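You operate a simulated robot arm through the tools that you are given. There is no shell and no other tool. Be economical: measure what you need, move in short steps, check, and stop when the job is done.

You are at the controls of a simulated robot arm. One attempt, no reset.

Task
Take the green box on the white table and put it away on the white ledge. Put one of the yellow sponges from the white table on the flat carton there. Take the gloves box from the white table and leave it on the yellow pad there. Open the cloths drawer, put the pink cloth on the packing bench away in the inside of the cloths drawer, then shut the drawer. Put the red brush on the white table away on the care bench. Take the yellow cloth on the white table and put it away on the stacking bench. Do these in any order. Set down upright: gloves box.

Only the result counts: the job must be done as asked and must still hold three seconds after the hand-in. Knocking over, shifting, dropping, spilling or breaking anything else fails it. Flat cloth is picked up by pressing the open fingertips on it (5 to 10 N) and closing them slowly along it; thin cloth reads only 2 to 8 mm in the jaws.

Robot
A 6-joint arm with a two-finger gripper on a trunk, on a base that drives. Base frame: it is fixed to the floor where the robot stands at the start and does not move with it; the origin is under the middle of the robot, x ahead of it, y to its left, z up; the surface under the hand at the start is at about z = 80. Readings come in cm, degrees, newtons and seconds.
With the tool pointing down near the work surface it reaches from about 24 to 48 cm from the robot's upright axis, wherever it stands. Its first joint turns from -115.0 to 115.0 degrees. Places, roughly: care bench [-590, 170, 90]; cloths drawer [-360, 1270, 30]; flat carton [125, 75, 75]; gloves box [125, 175, 75]; green box [50, 0, 75]; inside of the cloths drawer [-360, 1280, 20]; pink cloth (6x10x2 cm) [-560, 860, 80]; red brush (13x5x5 cm) [40, 200, 80]; stacking bench [-590, 1190, 80]; white ledge [-530, 1300, 80]; yellow cloth (7x10x2 cm) [130, 190, 80]; yellow pad (18x14x2 cm) [90, 200, 80]; yellow sponge (7x9x4 cm) [140, 90, 80]. Payload 2.1 kg.
Tool frame: the origin (TCP) lies between the finger pads and is the grasp point; the fingertips stand 2 cm ahead of it; z points along the fingers, y is the line along which they close. Largest opening 10 cm; the body of the gripper starts 6.3 cm behind the TCP.
Orientation is that of the tool frame in the base frame, as [roll, pitch, yaw] about the fixed x, y, z axes, in that order (R = Rz(yaw) Ry(pitch) Rx(roll)). With the fingers straight down and closing along the base's y, the tool's x points along the base's -x, its y along +y and its z along -z.

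Tools
- The arm moves only by the tool jog_arm. Its argument "increments" is a list of rows, each an object (a shift or turn left out is 0, a gripper value left out holds the last) with "dr": the turn, a rotation vector about the tool's x, y, z in degrees, a list of three; "linear": the shift along the tool's x, y, z in cm, a list of three; "claw": the closure, from 0 (fully open) to 1 (shut). In form: [{"dr": [wx, wy, wz], "linear": [x, y, z], "claw": claw}, ...]. A call has 1 to 10 rows; each row is the pose to reach, as a shift and turn from the pose commanded when the call began, along the tool's axes at that moment. Rows are played at 5 a second. More than 5 cm and 8.6 degrees between two rows, or a gripper value outside its range, and nothing of the call is played. Where a pose cannot be reached the arm comes as near as it can. A force on the tool above 40 N (or 10 N above the force at the start of the call, whichever is more), or a blocked arm, ends the call early, and 0.2 s more pass. Each finger travels about 15.3 cm/s and halts on what it meets, pressing with about 25 N; the grip force reading is that of the motor and also rises with nothing between the fingers. The clock runs only during rows and for 0.2 s after the last one: add rows that repeat a pose to give the fingers time. The reply holds the time, the measured pose of the TCP, the force on the tool along the base axes, the opening and the grip force, in the units named above and with some noise, with the torque about the TCP (base axes, N m) and any sound that the robot's microphone picked up, and new pictures: "views" is both (left out), scene, wrist or none.
- Cameras (640 x 400 px; columns grow to the right, rows downward): "scene" is now at [1.17, 13.81, 155.64]; the picture's right is [-0.01, -1.00, 0.00], its down [-0.81, 0.01, -0.58] and it looks along [0.58, -0.01, -0.81] (base axes); focal length 293 px, centre (320, 200). "wrist" rides on the gripper at [7, -1.9, -9.9] in the tool frame; the picture's right is [0.26, 0.97, 0.00], its down [-0.75, 0.20, -0.63] and it looks along [-0.61, 0.16, 0.78] (tool axes); focal length 230 px, centre (320, 200). There is no depth. A picture from a camera that has moved, and an enlarged one, comes with that camera's place and axes in the base frame and with its lens.
- slide_trunk(by): slides the trunk up (or, below 0, down) by that many cm; the arm and the scene camera ride with it, the base frame stays. It gives what a move gives, with no picture.
- drive_base(legs): drives the robot by 1 to 6 legs, each [ahead, turn to the left] in cm and degrees, along the robot's own axes; the way and the turn of a leg run together, so that a leg with both is an arc; at most 150 cm and 180 degrees a leg. The arm and the cameras ride along, it lands a little off, and it stops where it bumps. It gives what a move gives, and a new picture of the scene camera.
- pan_tilt(pan, tilt): turns the head with the scene camera to pan (to the left, within 155 degrees either way) and tilt (down, from -29 to 69), counted from straight ahead of the robot. It gives what a move gives, and a new picture of the scene camera.
- enlarge(camera, box): a new picture of the part [left, top, right, bottom] of that camera's present view, enlarged. It takes no simulated time.
- finish_job(): hands the job in; it is judged then, once.

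Work in short steps. Places have to be worked out from the pictures, the camera data and where the tool is seen: move nearer, look again, correct. Check each grasp and each placing, and mend what went wrong. You have 207 turns and 260 pictures in all, those below and enlarged ones among them. Open the gripper and draw the arm clear of the work before you hand the job in, unless the task says otherwise; then end with one line.

The tools are called after ">>>" by a JSON object that holds its "fn" and its "kwargs". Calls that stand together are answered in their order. jog_arm: Moves the arm, as the interface text tells. Its arguments: {"type":"object","properties":{"increments":{"type":"array","items":{"type":"object","properties":{"dr":{"type":"array","items":{"type":"number"}},"linear":{"type":"array","items":{"type":"number"}},"claw":{"type":"number"}}}},"views":{"type":"string","enum":["both","scene","wrist","none"]}},"required":["increments"]} The other tools are called the same way: slide_trunk (by) slides the trunk up or down; drive_base (legs) drives the base; pan_tilt (pan, tilt) turns the head that bears the scene camera; enlarge (camera, box) takes an enlarged picture of a part of a camera's view; finish_job () hands the job in.

At the start:

```text
t: 0.0
tcp_pos: [32.92, 4.72, 98.56]
ee_rot: [-180.0, -0.1, 179.9]
contact_force: [0.4, -0.3, -0.8]
moment: [-0.03, 0.02, -0.01]
gripper_width: 9.98
grasp_force: 0.1
trunk travel left (down, up): [-77.5, 21.5]
robot x, y, heading: [-0.11, 0.0, 0.1]
head pan, tilt: [-0.8, 54.4]
```

scene: 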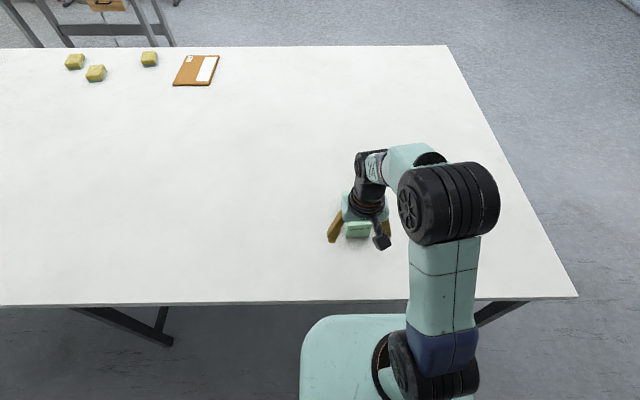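
wrist: 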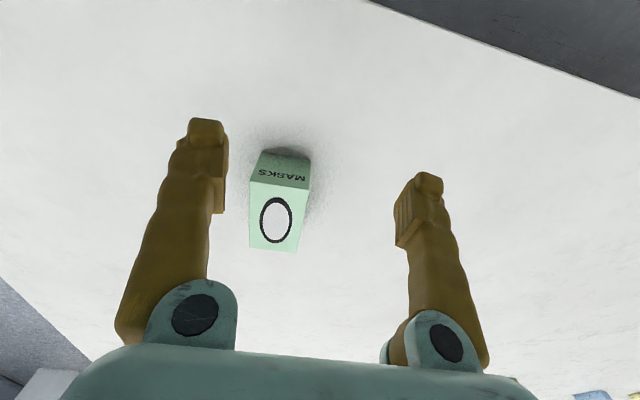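

The green box appears to sit around [48, 2.5], about 7 cm wide along y and 6.5 cm tall. I'll move the open hand over it at the present height and look again.

>>> {"fn": "jog_arm", "kwargs": {"increments": [{"linear": [-4, -1, 0], "claw": 0}, {"linear": [-8, -2, 0]}, {"linear": [-11, -2.3, 0]}, {"linear": [-11, -2.3, 0]}]}}

```text
t: 1.0
tcp_pos: [43.98, 2.5, 98.73]
ee_rot: [180.0, 0.1, 180.0]
contact_force: [-0.3, -0.4, 0.0]
moment: [0.01, 0.0, -0.01]
gripper_width: 9.99
grasp_force: 0.0
trunk travel left (down, up): [-77.5, 21.5]
robot x, y, heading: [-0.18, -0.1, -0.1]
head pan, tilt: [-0.8, 54.4]
camera scene: at [1.13, 13.8, 155.65], right [-0.01, -1.0, 0.0], down [-0.81, 0.01, -0.58], along [0.58, -0.01, -0.81], focal length 293 px, centre (320, 200)
camera wrist: at [37.0, 0.7, 108.5], right [-0.26, 0.97, 0.0], down [0.75, 0.2, 0.63], along [0.61, 0.16, -0.78], focal length 230 px, centre (320, 200)
```

scene: 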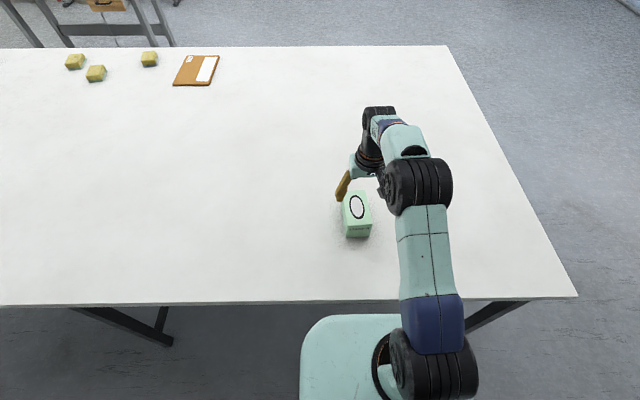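
wrist: 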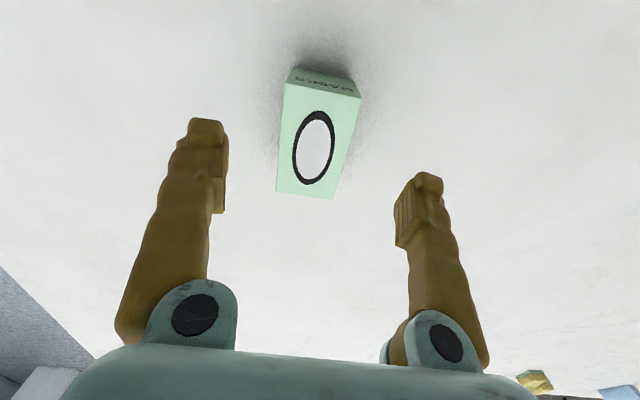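

Box centre is around [48, 2.8], yawed about 4°, and 6.6 cm across. I'll line up over it and then descend astride it with the hand open.

>>> {"fn": "jog_arm", "kwargs": {"increments": [{"linear": [-3.6, 0.2, 0], "dr": [0, 0, -4], "claw": 0}, {"linear": [-3.6, 0.2, 4], "dr": [0, 0, -4]}, {"linear": [-3.6, 0.2, 8], "dr": [0, 0, -4]}, {"linear": [-3.6, 0.2, 8], "dr": [0, 0, -4]}]}}

```text
t: 2.0
tcp_pos: [47.52, 2.86, 90.68]
ee_rot: [179.9, -0.1, -176.0]
contact_force: [0.1, 0.5, 0.8]
moment: [-0.01, -0.01, 0.05]
gripper_width: 10.0
grasp_force: 0.0
trunk travel left (down, up): [-77.5, 21.5]
robot x, y, heading: [-0.3, 0.23, -0.1]
head pan, tilt: [-0.8, 54.4]
camera scene: at [1.18, 13.8, 155.64], right [-0.01, -1.0, 0.0], down [-0.81, 0.01, -0.58], along [0.58, -0.01, -0.81], focal length 293 px, centre (320, 200)
camera wrist: at [40.69, 0.61, 100.53], right [-0.32, 0.95, 0.0], down [0.73, 0.25, 0.63], along [0.6, 0.2, -0.78], focal length 230 px, centre (320, 200)
```

scene: 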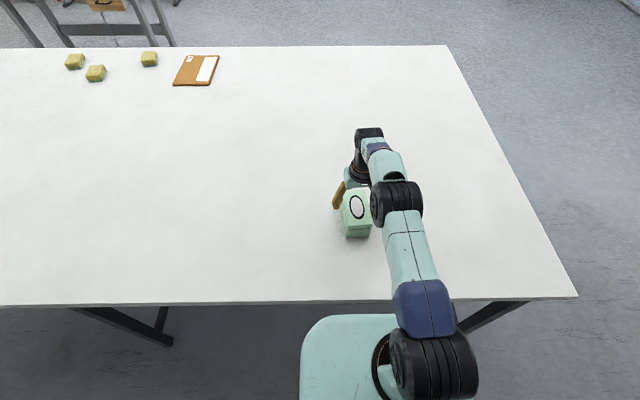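
wrist: 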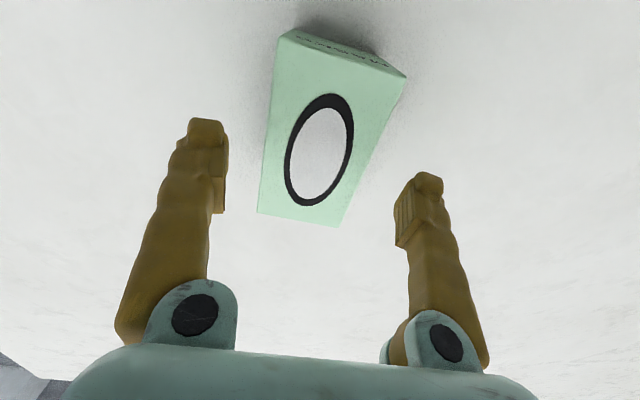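

Aligned: the point below the TCP projects onto the box's centre. Descending to grasp height and closing.

>>> {"fn": "jog_arm", "kwargs": {"increments": [{"linear": [0, 0, 3.5]}, {"linear": [0, 0, 7.2]}, {"linear": [0, 0, 7.2]}], "views": "wrist"}}

>>> {"fn": "jog_arm", "kwargs": {"increments": [{"claw": 0.3}, {"claw": 0.6}, {"claw": 0.6}, {"claw": 0.6}], "views": "none"}}

```text
t: 2.8
tcp_pos: [47.48, 2.85, 83.37]
ee_rot: [-180.0, 0.0, -176.0]
contact_force: [0.0, -0.5, -0.2]
moment: [-0.03, -0.01, 0.03]
gripper_width: 9.98
grasp_force: 0.0
trunk travel left (down, up): [-77.5, 21.5]
robot x, y, heading: [0.01, -0.24, -0.4]
head pan, tilt: [-0.8, 54.4]
camera wrist: at [40.53, 0.63, 93.29], right [-0.32, 0.95, 0.0], down [0.73, 0.25, 0.63], along [0.6, 0.2, -0.78], focal length 230 px, centre (320, 200)
```

wrist: 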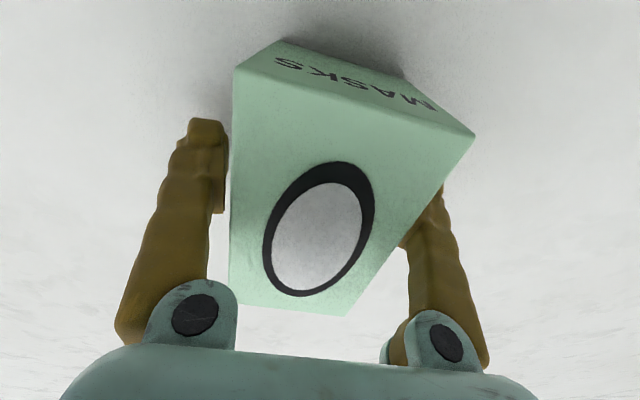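

```text
t: 3.8
tcp_pos: [47.45, 2.9, 83.44]
ee_rot: [-180.0, -0.1, -176.0]
contact_force: [-0.6, -0.1, -0.5]
moment: [-0.04, -0.04, -0.02]
gripper_width: 7.53
grasp_force: 25.0
trunk travel left (down, up): [-77.5, 21.5]
robot x, y, heading: [0.03, -0.4, -0.1]
head pan, tilt: [-0.8, 54.4]
```

Gripped at 7.5 cm. I'll lift straight up and check the hold.

>>> {"fn": "jog_arm", "kwargs": {"increments": [{"linear": [0, 0, -3], "claw": 0.8}, {"linear": [0, 0, -7]}, {"linear": [4, 0, -11]}, {"linear": [8, 0, -15]}, {"linear": [12, 0, -15]}, {"linear": [12, 0, -15]}]}}

```text
refused: row 3 steps farther than a row can; nothing moved
```

Steps were too big; splitting them.

>>> {"fn": "jog_arm", "kwargs": {"increments": [{"linear": [0, 0, -3], "claw": 0.8}, {"linear": [0, 0, -7]}, {"linear": [2, 0, -11]}, {"linear": [5, 0, -15]}, {"linear": [9.5, 0, -15]}, {"linear": [14, 0, -15]}, {"linear": [14, 0, -15]}]}}

```text
t: 5.4
tcp_pos: [47.69, 2.61, 97.08]
ee_rot: [179.9, -0.1, -176.0]
contact_force: [-0.7, 0.7, -0.8]
moment: [-0.01, 0.03, 0.01]
gripper_width: 7.5
grasp_force: 24.6
out of reach, approached as far as the arm can: row 2, 3, 4, 5, 6, 7
trunk travel left (down, up): [-77.5, 21.5]
robot x, y, heading: [-0.17, -0.06, 0.1]
head pan, tilt: [-0.8, 54.4]
camera scene: at [1.22, 13.81, 155.64], right [-0.01, -1.0, 0.0], down [-0.81, 0.01, -0.58], along [0.58, -0.01, -0.81], focal length 293 px, centre (320, 200)
camera wrist: at [40.86, 0.33, 107.01], right [-0.32, 0.95, 0.0], down [0.74, 0.25, 0.63], along [0.59, 0.2, -0.78], focal length 230 px, centre (320, 200)
```

scene: 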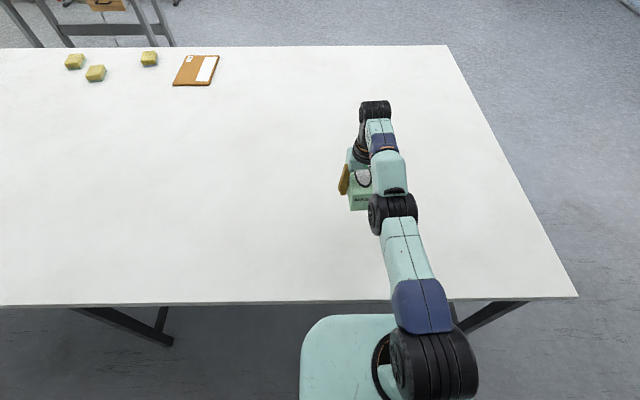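
wrist: 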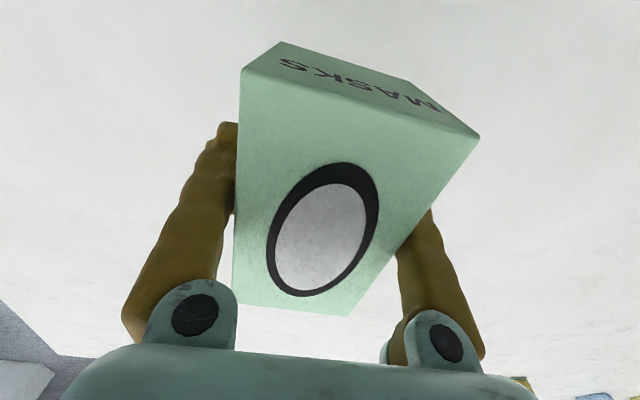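

The box is held firmly. Now I'll draw it in toward the robot before driving.

>>> {"fn": "jog_arm", "kwargs": {"increments": [{"linear": [4, 0, 0]}, {"linear": [8, 0, 0]}, {"linear": [12, 0, 0]}, {"linear": [15, 0, 0]}, {"linear": [15, 0, 0]}], "views": "none"}}

>>> {"fn": "pan_tilt", "kwargs": {"pan": 90, "tilt": 20}}

>>> {"fn": "pan_tilt", "kwargs": {"pan": 150, "tilt": 15}}

```text
t: 6.6
tcp_pos: [47.69, 2.61, 97.04]
ee_rot: [-180.0, -0.1, -176.0]
contact_force: [-0.9, 0.5, -0.6]
moment: [0.0, 0.0, 0.01]
gripper_width: 7.51
grasp_force: 24.8
out of reach, approached as far as the arm can: row 1, 2, 3, 4, 5
trunk travel left (down, up): [-77.5, 21.5]
robot x, y, heading: [-0.01, -0.31, -0.0]
head pan, tilt: [-0.8, 54.4]
```

```text
t: 8.3
tcp_pos: [47.63, 2.69, 97.19]
ee_rot: [180.0, -0.1, -176.0]
contact_force: [0.5, -0.5, -1.6]
moment: [0.03, 0.03, -0.03]
gripper_width: 7.54
grasp_force: 25.0
trunk travel left (down, up): [-77.5, 21.5]
robot x, y, heading: [0.24, 0.07, 0.1]
head pan, tilt: [90.0, 20.0]
camera scene: at [-6.06, 23.22, 160.77], right [1.0, 0.0, 0.0], down [0.0, -0.34, -0.94], along [0.0, 0.94, -0.34], focal length 293 px, centre (320, 200)
```

scene: 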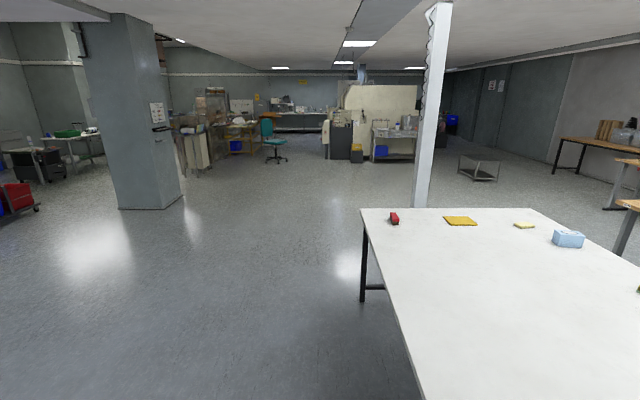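

```text
t: 9.6
tcp_pos: [47.8, 2.57, 97.06]
ee_rot: [-180.0, -0.1, -176.0]
contact_force: [-0.3, -1.3, -1.3]
moment: [-0.02, 0.0, -0.02]
gripper_width: 7.52
grasp_force: 25.4
trunk travel left (down, up): [-77.5, 21.5]
robot x, y, heading: [0.07, 0.07, 0.1]
head pan, tilt: [150.0, 15.0]
camera scene: at [-14.15, 18.59, 161.59], right [0.5, 0.87, 0.0], down [0.22, -0.13, -0.97], along [-0.84, 0.48, -0.26], focal length 293 px, centre (320, 200)
```

scene: 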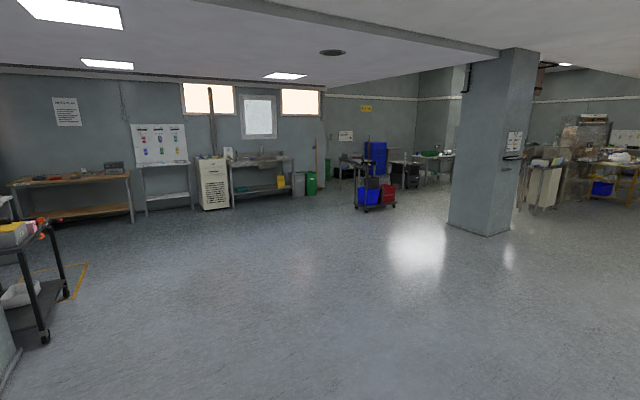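

The arm stuck at the edge of its reach. I'll try a small move down and inward to free it.

>>> {"fn": "jog_arm", "kwargs": {"increments": [{"linear": [0, 0, 2]}, {"linear": [2, 0, 3]}, {"linear": [4, 0, 3]}, {"linear": [4, 0, 3]}], "views": "none"}}

```text
t: 10.6
tcp_pos: [47.89, 2.59, 94.63]
ee_rot: [180.0, 0.0, -176.0]
contact_force: [0.0, -0.5, -0.8]
moment: [0.01, 0.01, 0.01]
gripper_width: 7.55
grasp_force: 25.2
out of reach, approached as far as the arm can: row 1, 2, 3, 4
trunk travel left (down, up): [-77.5, 21.5]
robot x, y, heading: [-0.05, -0.17, 0.0]
head pan, tilt: [150.0, 15.0]
```

Likely a straight-arm singularity. I'll lower a bit more purely downward and see how x responds.

>>> {"fn": "jog_arm", "kwargs": {"increments": [{"linear": [0, 0, 4]}, {"linear": [0, 0, 6]}, {"linear": [0, 0, 6]}], "views": "scene"}}

```text
t: 11.4
tcp_pos: [47.81, 2.6, 88.54]
ee_rot: [179.9, -0.2, -176.0]
contact_force: [-0.2, 0.2, -1.5]
moment: [-0.01, 0.02, -0.01]
gripper_width: 7.5
grasp_force: 25.1
trunk travel left (down, up): [-77.5, 21.5]
robot x, y, heading: [0.12, 0.24, -0.1]
head pan, tilt: [150.0, 15.0]
camera scene: at [-14.17, 18.58, 161.59], right [0.5, 0.87, 0.0], down [0.22, -0.13, -0.97], along [-0.84, 0.48, -0.26], focal length 293 px, centre (320, 200)
```

scene: 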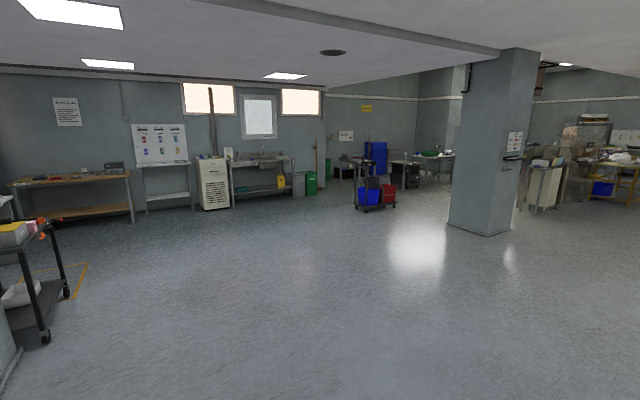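

Reachable again, and commands restart from the measured pose. Now retract inward at this height, then raise.

>>> {"fn": "jog_arm", "kwargs": {"increments": [{"linear": [4, 0, 0]}, {"linear": [8, 0, 0]}, {"linear": [12, 0, 0]}, {"linear": [15, 0, 0]}, {"linear": [16, 0, -4]}, {"linear": [17, 0, -8]}, {"linear": [17, 0, -12]}, {"linear": [17, 0, -12]}], "views": "none"}}

```text
t: 13.2
tcp_pos: [47.05, 2.89, 100.23]
ee_rot: [180.0, -0.2, -176.0]
contact_force: [-0.1, 0.1, -1.5]
moment: [-0.01, 0.02, 0.0]
gripper_width: 7.52
grasp_force: 24.8
out of reach, approached as far as the arm can: row 1, 2, 3, 4, 5, 6, 7, 8
trunk travel left (down, up): [-77.5, 21.5]
robot x, y, heading: [0.26, 0.04, -0.2]
head pan, tilt: [150.0, 15.0]
```

Inward motion is refused at this yaw; maybe a wrist-joint limit. I'll undo the yaw and try a small retract.

>>> {"fn": "jog_arm", "kwargs": {"increments": [{"dr": [0, 0, 4]}, {"dr": [0, 0, 8]}, {"dr": [0, 0, 8], "linear": [3, 0, 0]}, {"dr": [0, 0, 8], "linear": [3, 0, 0]}], "views": "both"}}

```text
t: 14.2
tcp_pos: [47.13, 2.65, 100.19]
ee_rot: [-180.0, -0.1, 176.0]
contact_force: [0.2, 0.6, -1.7]
moment: [-0.02, -0.01, 0.0]
gripper_width: 7.54
grasp_force: 24.5
out of reach, approached as far as the arm can: row 3, 4
trunk travel left (down, up): [-77.5, 21.5]
robot x, y, heading: [-0.17, 0.04, 0.4]
head pan, tilt: [150.0, 15.0]
camera scene: at [-14.14, 18.58, 161.6], right [0.5, 0.87, 0.0], down [0.22, -0.13, -0.97], along [-0.84, 0.48, -0.26], focal length 293 px, centre (320, 200)
camera wrist: at [40.1, 1.39, 110.08], right [-0.19, 0.98, 0.0], down [0.76, 0.15, 0.63], along [0.62, 0.12, -0.78], focal length 230 px, centre (320, 200)
```

scene: 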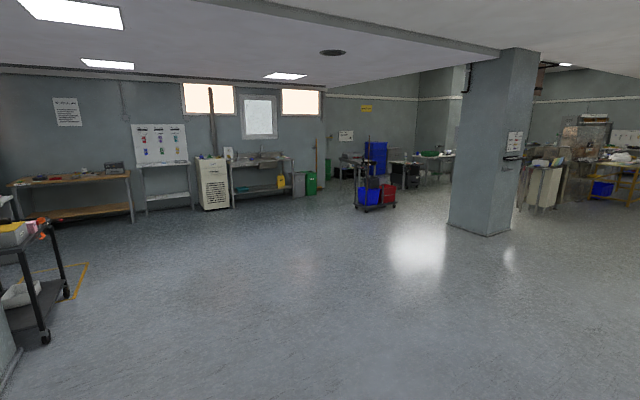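
wrist: 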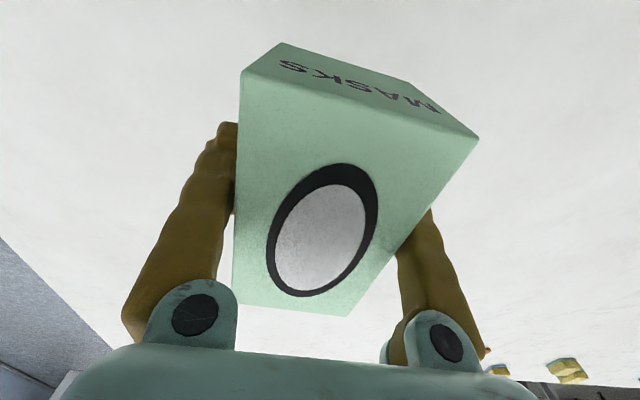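

Yaw works but retracting doesn't. Let me look at the arm's posture with the head.

>>> {"fn": "pan_tilt", "kwargs": {"pan": -20, "tilt": 54}}

>>> {"fn": "jog_arm", "kwargs": {"increments": [{"linear": [1, 0, 0]}, {"linear": [1, 0, 0]}], "views": "none"}}

>>> {"fn": "jog_arm", "kwargs": {"increments": [{"linear": [0, -3, 0]}, {"linear": [0, -3, 0]}], "views": "none"}}

```text
t: 16.7
tcp_pos: [47.15, 2.7, 100.03]
ee_rot: [180.0, -0.2, 176.0]
contact_force: [0.1, 0.4, -0.9]
moment: [0.0, -0.01, -0.01]
gripper_width: 7.52
grasp_force: 25.0
trunk travel left (down, up): [-77.5, 21.5]
robot x, y, heading: [-0.0, 0.15, -0.1]
head pan, tilt: [-20.0, 54.0]
camera scene: at [0.81, 11.41, 155.7], right [-0.34, -0.94, 0.0], down [-0.76, 0.28, -0.59], along [0.55, -0.2, -0.81], focal length 293 px, centre (320, 200)
```

scene: 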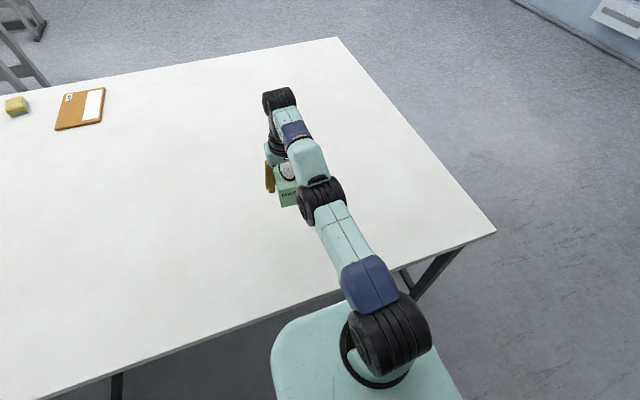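

```text
t: 17.3
tcp_pos: [47.16, 2.66, 100.1]
ee_rot: [180.0, -0.1, 176.0]
contact_force: [0.2, -0.2, -1.6]
moment: [-0.01, 0.02, 0.02]
gripper_width: 7.53
grasp_force: 25.3
out of reach, approached as far as the arm can: row 1, 2
trunk travel left (down, up): [-77.5, 21.5]
robot x, y, heading: [0.07, -0.25, 0.0]
head pan, tilt: [-20.0, 54.0]
```

```text
t: 17.9
tcp_pos: [47.28, -0.47, 100.28]
ee_rot: [-179.9, -0.1, 176.0]
contact_force: [0.2, 1.1, -1.1]
moment: [0.0, 0.02, 0.01]
gripper_width: 7.54
grasp_force: 25.2
out of reach, approached as far as the arm can: row 1, 2
trunk travel left (down, up): [-77.5, 21.5]
robot x, y, heading: [0.1, 0.13, -0.0]
head pan, tilt: [-20.0, 54.0]
```

Let me test at a lower height, where the arm isn't stretched: small steps inward and see.

>>> {"fn": "jog_arm", "kwargs": {"increments": [{"linear": [0, 0, 4]}, {"linear": [0, 0, 8]}, {"linear": [0, 0, 11]}, {"linear": [0, 0, 11]}], "views": "none"}}

>>> {"fn": "jog_arm", "kwargs": {"increments": [{"linear": [1, 0, 0]}, {"linear": [1, 0, 0]}, {"linear": [2, 0, 0]}, {"linear": [2, 0, 0]}], "views": "scene"}}

```text
t: 18.9
tcp_pos: [47.95, -0.36, 88.97]
ee_rot: [-179.9, -0.2, 176.0]
contact_force: [0.0, -0.6, -1.2]
moment: [0.0, -0.01, 0.02]
gripper_width: 7.53
grasp_force: 25.5
out of reach, approached as far as the arm can: row 1, 2, 3, 4
trunk travel left (down, up): [-77.5, 21.5]
robot x, y, heading: [-0.28, 0.24, -0.1]
head pan, tilt: [-20.0, 54.0]
```

```text
t: 19.9
tcp_pos: [48.04, -0.32, 89.06]
ee_rot: [180.0, -0.1, 176.0]
contact_force: [0.5, 0.3, -0.5]
moment: [0.02, 0.0, -0.02]
gripper_width: 7.53
grasp_force: 25.1
out of reach, approached as far as the arm can: row 1, 2, 3, 4
trunk travel left (down, up): [-77.5, 21.5]
robot x, y, heading: [-0.14, -0.35, -0.1]
head pan, tilt: [-20.0, 54.0]
camera scene: at [0.8, 11.4, 155.7], right [-0.34, -0.94, 0.0], down [-0.76, 0.28, -0.59], along [0.55, -0.2, -0.81], focal length 293 px, centre (320, 200)
```

scene: 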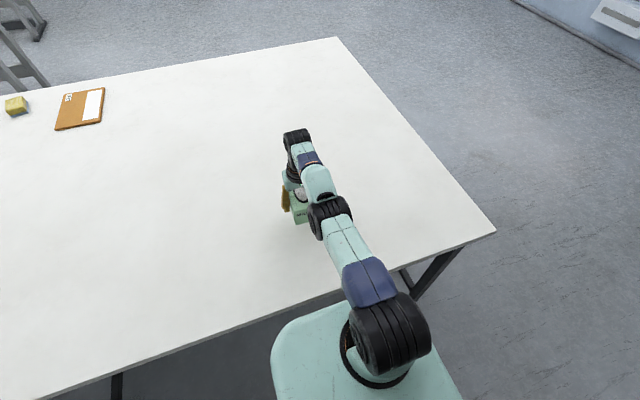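

The elbow appears to have flipped to "elbow-down" on passing full stretch, which blocks retraction. I'll stretch fully outward and up, then retract high to get the elbow up again.

>>> {"fn": "jog_arm", "kwargs": {"increments": [{"linear": [-3, 0, -3]}, {"linear": [-6, 0, -6]}, {"linear": [-9, 0, -9]}, {"linear": [-9, 0, -9]}], "views": "scene"}}

>>> {"fn": "jog_arm", "kwargs": {"increments": [{"linear": [4, 0, 0]}, {"linear": [8, 0, 0]}, {"linear": [12, 0, 0]}, {"linear": [15, 0, 0]}, {"linear": [15, 0, 0]}], "views": "scene"}}

```text
t: 20.9
tcp_pos: [48.28, -0.9, 96.43]
ee_rot: [-180.0, -0.1, 175.9]
contact_force: [-0.7, 0.3, -0.8]
moment: [0.01, 0.0, -0.03]
gripper_width: 7.52
grasp_force: 25.4
out of reach, approached as far as the arm can: row 1, 2, 3, 4
trunk travel left (down, up): [-77.5, 21.5]
robot x, y, heading: [0.0, -0.05, -0.1]
head pan, tilt: [-20.0, 54.0]
camera scene: at [0.85, 11.4, 155.69], right [-0.34, -0.94, 0.0], down [-0.76, 0.28, -0.59], along [0.55, -0.2, -0.81], focal length 293 px, centre (320, 200)
```

scene: 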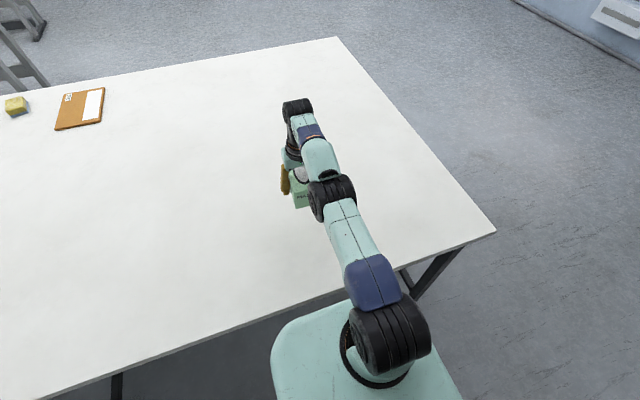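

```text
t: 22.1
tcp_pos: [47.67, -0.92, 96.55]
ee_rot: [179.9, -0.1, 175.9]
contact_force: [0.5, 0.5, -1.1]
moment: [0.0, 0.02, -0.02]
gripper_width: 7.53
grasp_force: 25.2
out of reach, approached as far as the arm can: row 1, 2, 3, 4, 5
trunk travel left (down, up): [-77.5, 21.5]
robot x, y, heading: [0.24, -0.13, 0.1]
head pan, tilt: [-20.0, 54.0]
camera scene: at [0.8, 11.4, 155.7], right [-0.34, -0.94, 0.0], down [-0.76, 0.28, -0.59], along [0.55, -0.2, -0.81], focal length 293 px, centre (320, 200)
```

scene: 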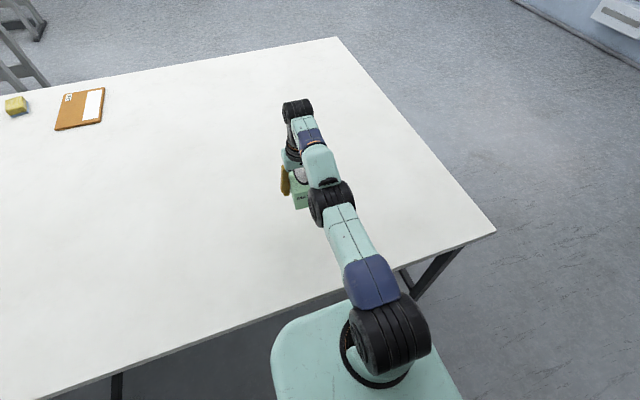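

Extension limits show the elbow trapped slightly on the wrong side of straight. Try going far up beyond reach, then retract at height.

>>> {"fn": "jog_arm", "kwargs": {"increments": [{"linear": [-1, 0, -4.5]}, {"linear": [-2, 0, -9]}, {"linear": [-3, 0, -13.5]}, {"linear": [-4, 0, -18]}, {"linear": [-4, 0, -22]}, {"linear": [0, 0, -22]}, {"linear": [4.5, 0, -22]}, {"linear": [9, 0, -22]}, {"linear": [13, 0, -22]}, {"linear": [13, 0, -22]}], "views": "none"}}

```text
t: 24.3
tcp_pos: [34.76, 0.03, 118.62]
ee_rot: [180.0, -0.1, 175.9]
contact_force: [1.0, -0.2, -1.9]
moment: [0.0, 0.0, -0.01]
gripper_width: 7.52
grasp_force: 24.8
out of reach, approached as far as the arm can: row 1, 2, 3, 4, 5, 6, 7
trunk travel left (down, up): [-77.5, 21.5]
robot x, y, heading: [0.33, -0.01, 0.1]
head pan, tilt: [-20.0, 54.0]
```

It retracted to x=34.8. Now check it can come lower and in, in the normal elbow-up posture.

>>> {"fn": "jog_arm", "kwargs": {"increments": [{"linear": [1, 0, 4]}, {"linear": [2, 0, 8]}, {"linear": [3, 0, 12]}, {"linear": [3, 0, 12]}], "views": "scene"}}

```text
t: 25.3
tcp_pos: [31.56, 0.22, 106.46]
ee_rot: [-180.0, 0.0, 176.0]
contact_force: [-0.7, 0.5, -1.0]
moment: [-0.01, 0.03, 0.01]
gripper_width: 7.56
grasp_force: 24.8
trunk travel left (down, up): [-77.5, 21.5]
robot x, y, heading: [0.0, -0.42, -0.1]
head pan, tilt: [-20.0, 54.0]
camera scene: at [0.77, 11.4, 155.7], right [-0.34, -0.94, 0.0], down [-0.76, 0.28, -0.59], along [0.55, -0.2, -0.81], focal length 293 px, centre (320, 200)
```

scene: 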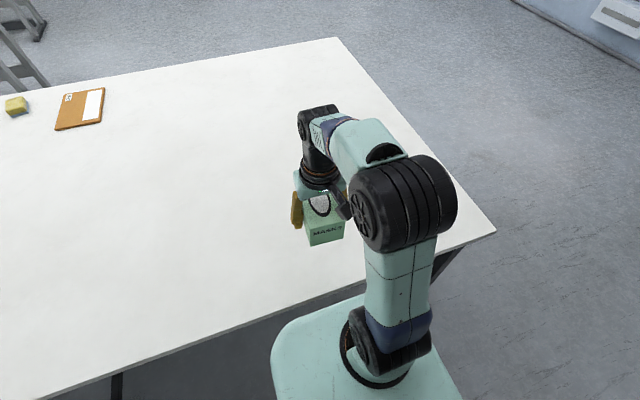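

Elbow is up and the box is held. Now back away from the table, turn toward the gap between pillar and mop cart (heading ~130°) and look.

>>> {"fn": "drive_base", "kwargs": {"legs": [[-40, 0], [0, 130], [120, 0]]}}

>>> {"fn": "pan_tilt", "kwargs": {"pan": 0, "tilt": 15}}

```text
t: 38.9
tcp_pos: [-136.86, 116.32, 106.51]
ee_rot: [-180.0, 0.0, -54.9]
contact_force: [-0.5, -0.8, -0.6]
moment: [0.0, 0.0, -0.01]
gripper_width: 7.51
grasp_force: 25.0
trunk travel left (down, up): [-77.5, 21.5]
robot x, y, heading: [-116.62, 92.15, 129.2]
head pan, tilt: [-20.0, 54.0]
camera scene: at [-126.24, 85.27, 155.7], right [0.95, 0.33, 0.0], down [0.26, -0.76, -0.59], along [-0.19, 0.56, -0.81], focal length 293 px, centre (320, 200)
```

scene: 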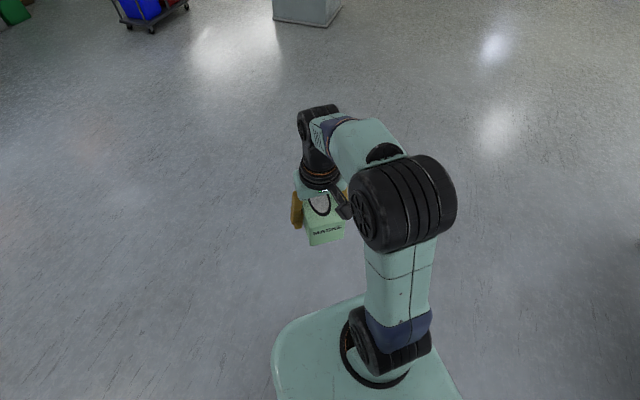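

```text
t: 40.0
tcp_pos: [-136.86, 116.32, 106.5]
ee_rot: [-180.0, -0.1, -54.9]
contact_force: [-0.2, 0.5, -1.2]
moment: [0.02, -0.01, 0.0]
gripper_width: 7.5
grasp_force: 25.3
trunk travel left (down, up): [-77.5, 21.5]
robot x, y, heading: [-116.65, 91.98, 129.0]
head pan, tilt: [0.0, 15.0]
camera scene: at [-129.75, 85.64, 161.58], right [0.78, 0.63, 0.0], down [0.16, -0.2, -0.97], along [-0.61, 0.75, -0.26], focal length 293 px, centre (320, 200)
```

scene: 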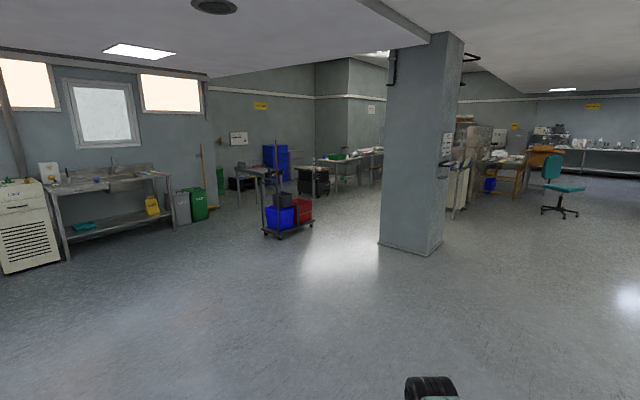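

Gap between cart (x≈-415) and pillar (x≈-300) is ~115 cm; its centre is x≈-357. I'll drive to [-357, 300], then face +y and go through it.

>>> {"fn": "drive_base", "kwargs": {"legs": [[0, 10], [150, 0], [150, 0], [17, 0], [0, -49], [60, 0]]}}

```text
t: 61.2
tcp_pos: [-363.41, 382.08, 106.53]
ee_rot: [-180.0, 0.0, -91.0]
contact_force: [0.0, 0.5, -1.2]
moment: [0.0, -0.02, 0.02]
gripper_width: 7.52
grasp_force: 25.2
trunk travel left (down, up): [-77.5, 21.5]
robot x, y, heading: [-361.47, 350.38, 93.0]
head pan, tilt: [0.0, 15.0]
camera scene: at [-375.83, 353.07, 161.59], right [1.0, 0.05, 0.0], down [0.01, -0.26, -0.97], along [-0.05, 0.96, -0.26], focal length 293 px, centre (320, 200)
```

scene: 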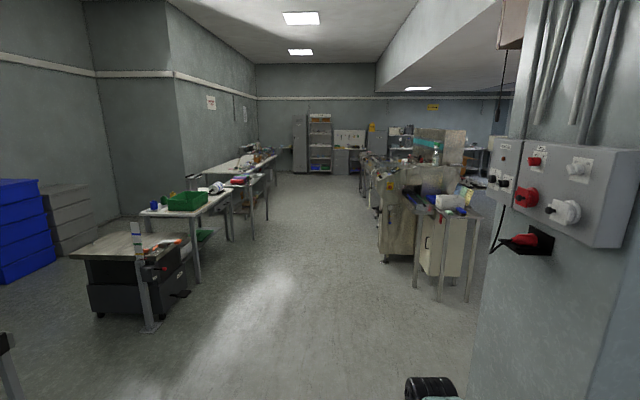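

The aisle runs along x≈-400 between left tables (edge ≈ -490) and machines (≈ -316). Drive up to about y=850 and look.

>>> {"fn": "drive_base", "kwargs": {"legs": [[0, 1.5], [150, 0], [150, 0], [150, 0], [50, 0]]}}

```text
t: 86.0
tcp_pos: [-401.05, 888.83, 106.56]
ee_rot: [180.0, 0.0, -90.4]
contact_force: [-0.1, 0.3, -0.5]
moment: [-0.03, -0.01, -0.03]
gripper_width: 7.55
grasp_force: 25.3
trunk travel left (down, up): [-77.5, 21.5]
robot x, y, heading: [-398.63, 857.25, 93.3]
head pan, tilt: [0.0, 15.0]
camera scene: at [-413.1, 859.62, 161.6], right [1.0, 0.06, 0.0], down [0.02, -0.26, -0.97], along [-0.06, 0.96, -0.26], focal length 293 px, centre (320, 200)
```

scene: 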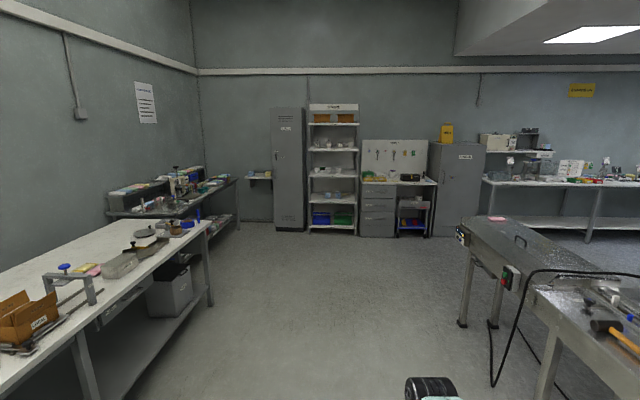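

The white ledge is the small wall shelf at image (260,177), and the drawer unit sits under the pegboard. I'll drive to about [-470, 1130] and look closer.

>>> {"fn": "drive_base", "kwargs": {"legs": [[0, 11.5], [150, 0], [130, 0], [0, -11.5]]}}

>>> {"fn": "pan_tilt", "kwargs": {"pan": 15, "tilt": 30}}

```text
t: 101.0
tcp_pos: [-480.07, 1157.5, 106.5]
ee_rot: [179.9, 0.1, -87.9]
contact_force: [0.4, 0.4, -1.6]
moment: [-0.02, 0.04, -0.03]
gripper_width: 7.54
grasp_force: 25.3
trunk travel left (down, up): [-77.5, 21.5]
robot x, y, heading: [-476.41, 1125.7, 96.1]
head pan, tilt: [0.0, 15.0]
camera scene: at [-490.73, 1127.83, 161.59], right [0.99, 0.11, 0.0], down [0.03, -0.26, -0.97], along [-0.1, 0.96, -0.26], focal length 293 px, centre (320, 200)
```

scene: 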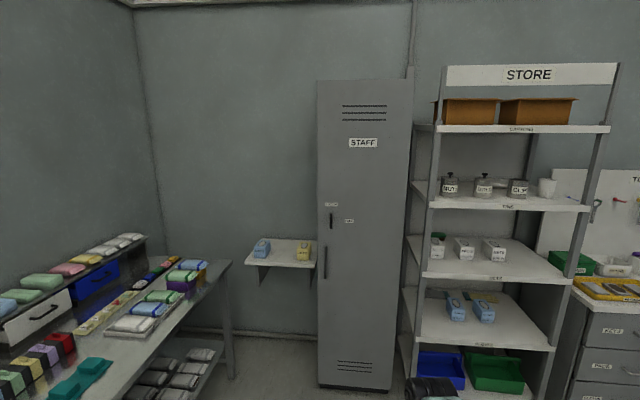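

```text
t: 101.8
tcp_pos: [-479.92, 1157.39, 106.46]
ee_rot: [180.0, 0.0, -88.0]
contact_force: [0.7, 0.6, -0.2]
moment: [-0.01, -0.01, -0.03]
gripper_width: 7.53
grasp_force: 25.4
trunk travel left (down, up): [-77.5, 21.5]
robot x, y, heading: [-475.91, 1126.19, 96.1]
head pan, tilt: [15.0, 30.0]
camera scene: at [-492.96, 1126.97, 159.18], right [0.93, 0.36, 0.0], down [0.18, -0.47, -0.87], along [-0.31, 0.81, -0.5], focal length 293 px, centre (320, 200)
```

scene: 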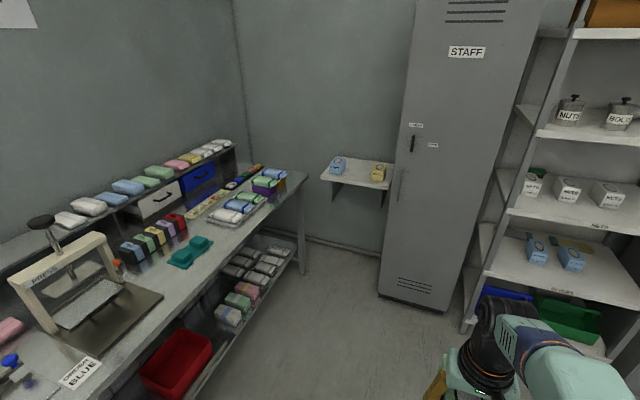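

The ledge spans about x −553…−507, y 1280…1318, with a blue and a yellow box on it. Zooming in for free space.

>>> {"fn": "enlarge", "kwargs": {"camera": "scene", "box": [300, 130, 410, 210]}}

```text
5.00 times, centred on (355, 170) of scene
camera zoom: at [-492.96, 1126.97, 159.18], right [0.93, 0.36, 0.0], down [0.18, -0.47, -0.87], along [-0.31, 0.81, -0.5], focal length 1465 px, centre (145, 350)
```

zoom: 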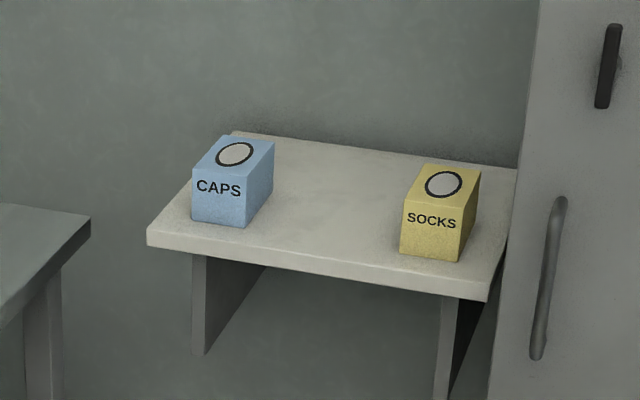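

Free spot is between CAPS and SOCKS boxes at x≈-532. I'll drive to about [-519, 1172] facing 98°, check, then approach straight.

>>> {"fn": "drive_base", "kwargs": {"legs": [[0, 37], [63, 0], [0, -35], [40, 0]]}}

```text
t: 110.8
tcp_pos: [-528.36, 1242.73, 106.59]
ee_rot: [-179.9, 0.1, -86.7]
contact_force: [-0.8, -0.1, -0.8]
moment: [-0.03, 0.0, -0.01]
gripper_width: 7.54
grasp_force: 24.9
trunk travel left (down, up): [-77.5, 21.5]
robot x, y, heading: [-523.92, 1211.35, 97.5]
head pan, tilt: [15.0, 30.0]
camera scene: at [-540.57, 1211.98, 159.17], right [0.92, 0.38, 0.0], down [0.19, -0.46, -0.87], along [-0.33, 0.8, -0.5], focal length 293 px, centre (320, 200)
```

scene: 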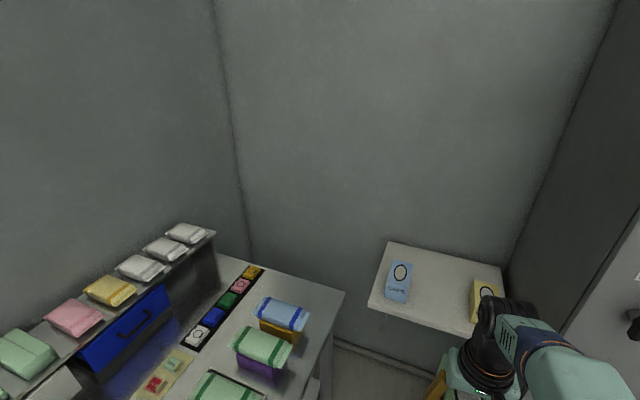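

Ledge front edge ≈ y 1281, gap centre x≈-530.5. Advancing 38 cm straight.

>>> {"fn": "drive_base", "kwargs": {"legs": [[38, 0]]}}

>>> {"fn": "pan_tilt", "kwargs": {"pan": 0, "tilt": 55}}

```text
t: 113.2
tcp_pos: [-533.17, 1279.59, 106.55]
ee_rot: [179.9, 0.0, -86.4]
contact_force: [-0.1, -0.4, -0.4]
moment: [0.02, -0.01, 0.02]
gripper_width: 7.54
grasp_force: 25.2
trunk travel left (down, up): [-77.5, 21.5]
robot x, y, heading: [-528.76, 1248.54, 97.4]
head pan, tilt: [15.0, 30.0]
camera scene: at [-545.34, 1248.8, 159.17], right [0.92, 0.38, 0.0], down [0.19, -0.46, -0.87], along [-0.33, 0.8, -0.5], focal length 293 px, centre (320, 200)
```

scene: 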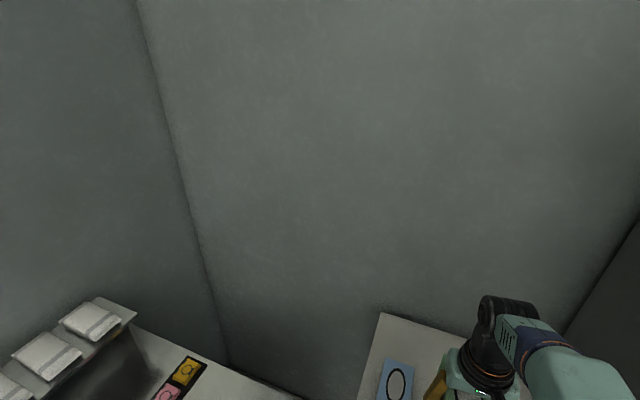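

```text
t: 114.0
tcp_pos: [-533.13, 1279.63, 106.54]
ee_rot: [-179.9, 0.0, -86.5]
contact_force: [0.1, 0.0, -0.8]
moment: [-0.01, -0.04, 0.03]
gripper_width: 7.53
grasp_force: 25.1
trunk travel left (down, up): [-77.5, 21.5]
robot x, y, heading: [-528.65, 1248.36, 97.5]
head pan, tilt: [0.0, 55.0]
camera scene: at [-542.83, 1247.63, 155.57], right [0.99, 0.13, 0.0], down [0.11, -0.81, -0.57], along [-0.07, 0.57, -0.82], focal length 293 px, centre (320, 200)
```

scene: 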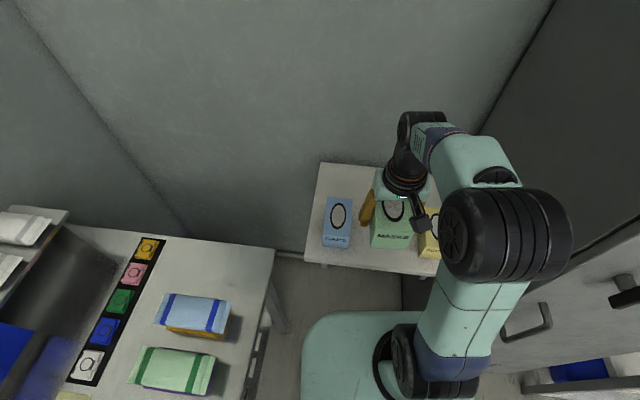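

Both neighbours check out (gap −539.6…−520). Aligning yaw to −90°, moving above the gap at a safe height.

>>> {"fn": "jog_arm", "kwargs": {"increments": [{"linear": [-4, -1.2, 2], "dr": [0, 0, 3.5]}, {"linear": [-8, -2.4, 4], "dr": [0, 0, 3.5]}, {"linear": [-11.7, -3.4, 7], "dr": [0, 0, 3.5]}, {"linear": [-11.7, -3.4, 11], "dr": [0, 0, 3.5]}, {"linear": [-11.7, -3.4, 11], "dr": [0, 0, 3.5]}]}}

```text
t: 115.2
tcp_pos: [-530.41, 1291.49, 95.37]
ee_rot: [-180.0, 0.1, -90.0]
contact_force: [-0.4, -0.1, -1.0]
moment: [0.01, 0.01, 0.02]
gripper_width: 7.54
grasp_force: 25.0
trunk travel left (down, up): [-77.5, 21.5]
robot x, y, heading: [-528.37, 1248.6, 97.6]
head pan, tilt: [0.0, 55.0]
camera scene: at [-542.83, 1247.62, 155.57], right [0.99, 0.13, 0.0], down [0.11, -0.81, -0.57], along [-0.07, 0.57, -0.82], focal length 293 px, centre (320, 200)
camera wrist: at [-528.54, 1284.65, 105.29], right [-0.97, -0.26, 0.0], down [-0.2, 0.75, 0.63], along [-0.16, 0.61, -0.78], focal length 230 px, centre (320, 200)
```

scene: 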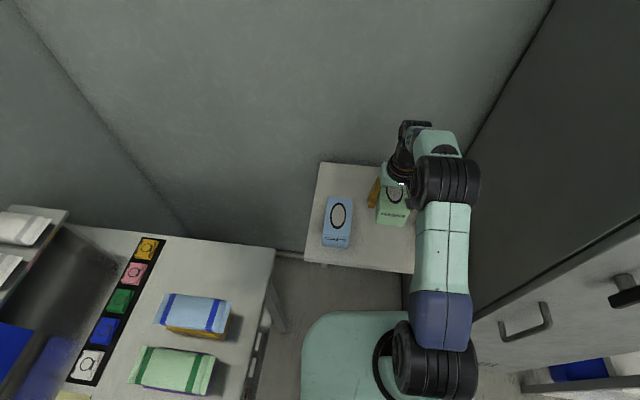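
wrist: 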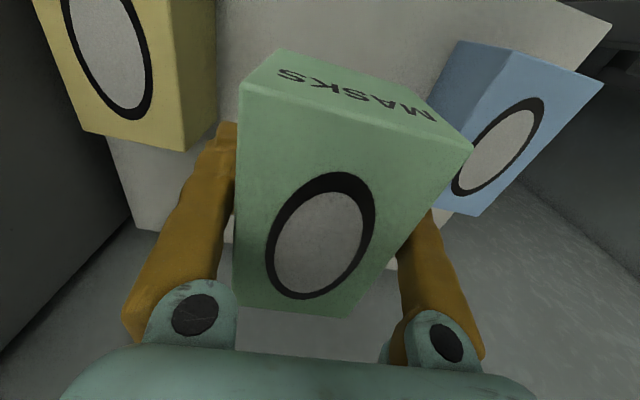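

Positions confirm (ledge y 1279…1316; neighbours clear on both sides). Lowering toward the ledge.

>>> {"fn": "jog_arm", "kwargs": {"increments": [{"linear": [0, 0, 4]}, {"linear": [0, 0, 8]}, {"linear": [0, 0, 10.5]}, {"linear": [0, 0, 11]}, {"linear": [0, 0, 11.3]}, {"linear": [0, 0, 11.3]}]}}

```text
t: 116.2
tcp_pos: [-530.29, 1291.87, 85.54]
ee_rot: [-179.9, 1.6, -89.9]
contact_force: [0.2, -7.0, 27.0]
moment: [-0.79, 0.11, 0.05]
gripper_width: 7.53
grasp_force: 25.1
trunk travel left (down, up): [-77.5, 21.5]
robot x, y, heading: [-528.89, 1248.29, 97.2]
head pan, tilt: [0.0, 55.0]
stopped in row 4: the force on the tool passed its limit at 44 N (the readings are from after the stop); the commanded pose is now the measured one
camera scene: at [-542.79, 1246.81, 155.61], right [0.99, 0.13, 0.0], down [0.11, -0.81, -0.58], along [-0.07, 0.57, -0.82], focal length 293 px, centre (320, 200)
camera wrist: at [-528.52, 1284.55, 95.27], right [-0.97, -0.26, -0.01], down [-0.2, 0.73, 0.65], along [-0.16, 0.63, -0.76], focal length 230 px, centre (320, 200)
```

scene: 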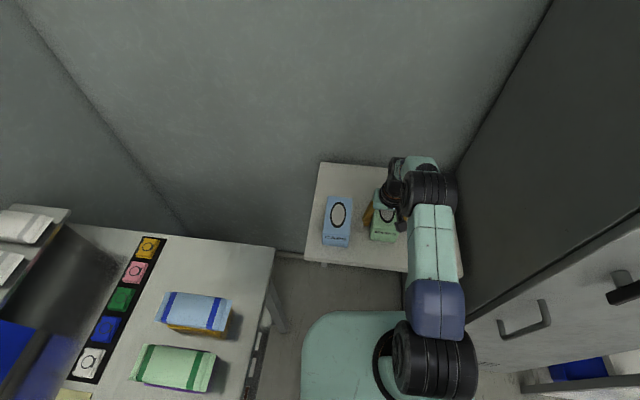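
wrist: 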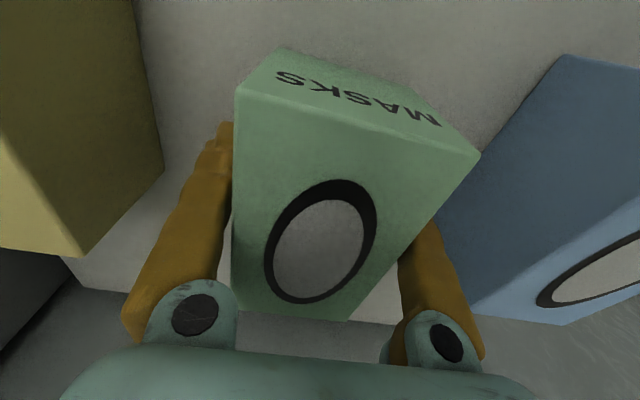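

The box touched the ledge (z≈82). I'll ease up slightly, then open.

>>> {"fn": "jog_arm", "kwargs": {"increments": [{"linear": [0, 0, -0.4], "dr": [0, -1.5, 0]}, {"linear": [0, 0, -0.4], "dr": [0, -1.5, 0]}], "views": "none"}}

```text
t: 116.8
tcp_pos: [-530.42, 1291.94, 85.51]
ee_rot: [180.0, 2.9, -90.0]
contact_force: [1.3, -4.8, 9.7]
moment: [-0.71, -0.04, 0.04]
gripper_width: 7.53
grasp_force: 25.0
trunk travel left (down, up): [-77.5, 21.5]
robot x, y, heading: [-528.7, 1248.05, 97.4]
head pan, tilt: [0.0, 55.0]
```

Wrong tilt direction; lift a little and rotate back level.

>>> {"fn": "jog_arm", "kwargs": {"increments": [{"linear": [0, 0, -0.6], "dr": [0, 1.5, 0]}, {"linear": [0, 0, -0.6], "dr": [0, 2.9, 0]}, {"linear": [0, 0, -0.6], "dr": [0, 2.9, 0]}], "views": "none"}}

```text
t: 117.5
tcp_pos: [-530.53, 1292.15, 86.02]
ee_rot: [-180.0, -0.2, -90.0]
contact_force: [0.3, -0.6, -0.5]
moment: [0.02, -0.03, 0.04]
gripper_width: 7.51
grasp_force: 25.2
trunk travel left (down, up): [-77.5, 21.5]
robot x, y, heading: [-529.14, 1248.66, 97.5]
head pan, tilt: [0.0, 55.0]
```

Level and free at z 86.0. Lower gently until light contact.

>>> {"fn": "jog_arm", "kwargs": {"increments": [{"linear": [0, 0, 0.3]}, {"linear": [0, 0, 0.5]}, {"linear": [0, 0, 0.5]}], "views": "none"}}

```text
t: 118.3
tcp_pos: [-530.37, 1292.13, 85.81]
ee_rot: [180.0, 0.2, -90.0]
contact_force: [-1.0, 2.7, 12.2]
moment: [0.95, 0.08, 0.06]
gripper_width: 7.53
grasp_force: 24.9
trunk travel left (down, up): [-77.5, 21.5]
robot x, y, heading: [-528.92, 1248.34, 97.4]
head pan, tilt: [0.0, 55.0]
```

Light contact at 85.8. Open the fingers and rise clear.

>>> {"fn": "jog_arm", "kwargs": {"increments": [{"linear": [0, 0, -0.2], "claw": 0.15}, {"linear": [0, 0, -0.2], "claw": 0.02}, {"linear": [0, 0, -0.2], "claw": 0.02}, {"linear": [0, 0, -0.2], "claw": 0.02}], "views": "none"}}

>>> {"fn": "jog_arm", "kwargs": {"increments": [{"linear": [0, 0, -4]}, {"linear": [0, 0, -8]}, {"linear": [2, 0, -11]}, {"linear": [2, 0, -11]}]}}

```text
t: 119.3
tcp_pos: [-530.29, 1292.0, 85.78]
ee_rot: [180.0, -0.3, -89.9]
contact_force: [0.4, 0.7, -0.7]
moment: [-0.02, 0.01, 0.01]
gripper_width: 9.81
grasp_force: 0.1
trunk travel left (down, up): [-77.5, 21.5]
robot x, y, heading: [-528.74, 1248.25, 97.5]
head pan, tilt: [0.0, 55.0]
```

```text
t: 120.3
tcp_pos: [-530.23, 1290.24, 96.69]
ee_rot: [179.9, -0.3, -90.1]
contact_force: [-0.9, 0.1, -1.2]
moment: [-0.02, 0.01, 0.03]
gripper_width: 9.82
grasp_force: 0.1
trunk travel left (down, up): [-77.5, 21.5]
robot x, y, heading: [-528.77, 1248.3, 97.6]
head pan, tilt: [0.0, 55.0]
camera scene: at [-542.82, 1247.74, 155.57], right [0.99, 0.13, 0.0], down [0.11, -0.81, -0.57], along [-0.07, 0.57, -0.82], focal length 293 px, centre (320, 200)
camera wrist: at [-528.46, 1283.4, 106.73], right [-0.97, -0.26, 0.0], down [-0.2, 0.75, 0.63], along [-0.16, 0.6, -0.78], focal length 230 px, centre (320, 200)
```

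scene: 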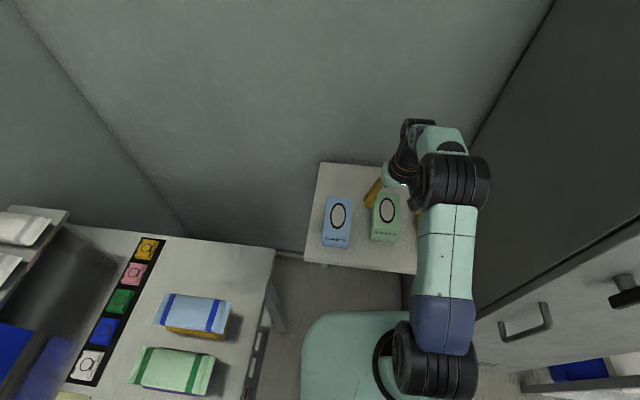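
wrist: 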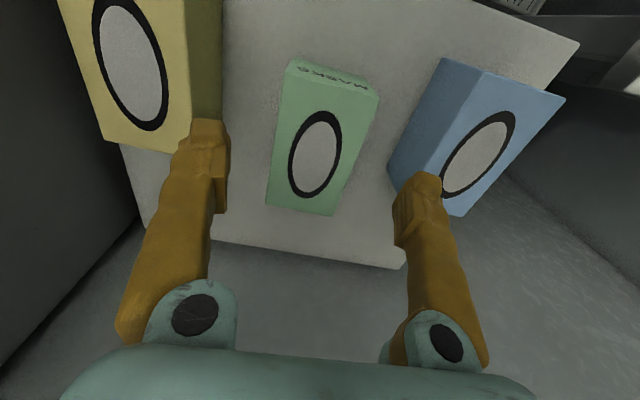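

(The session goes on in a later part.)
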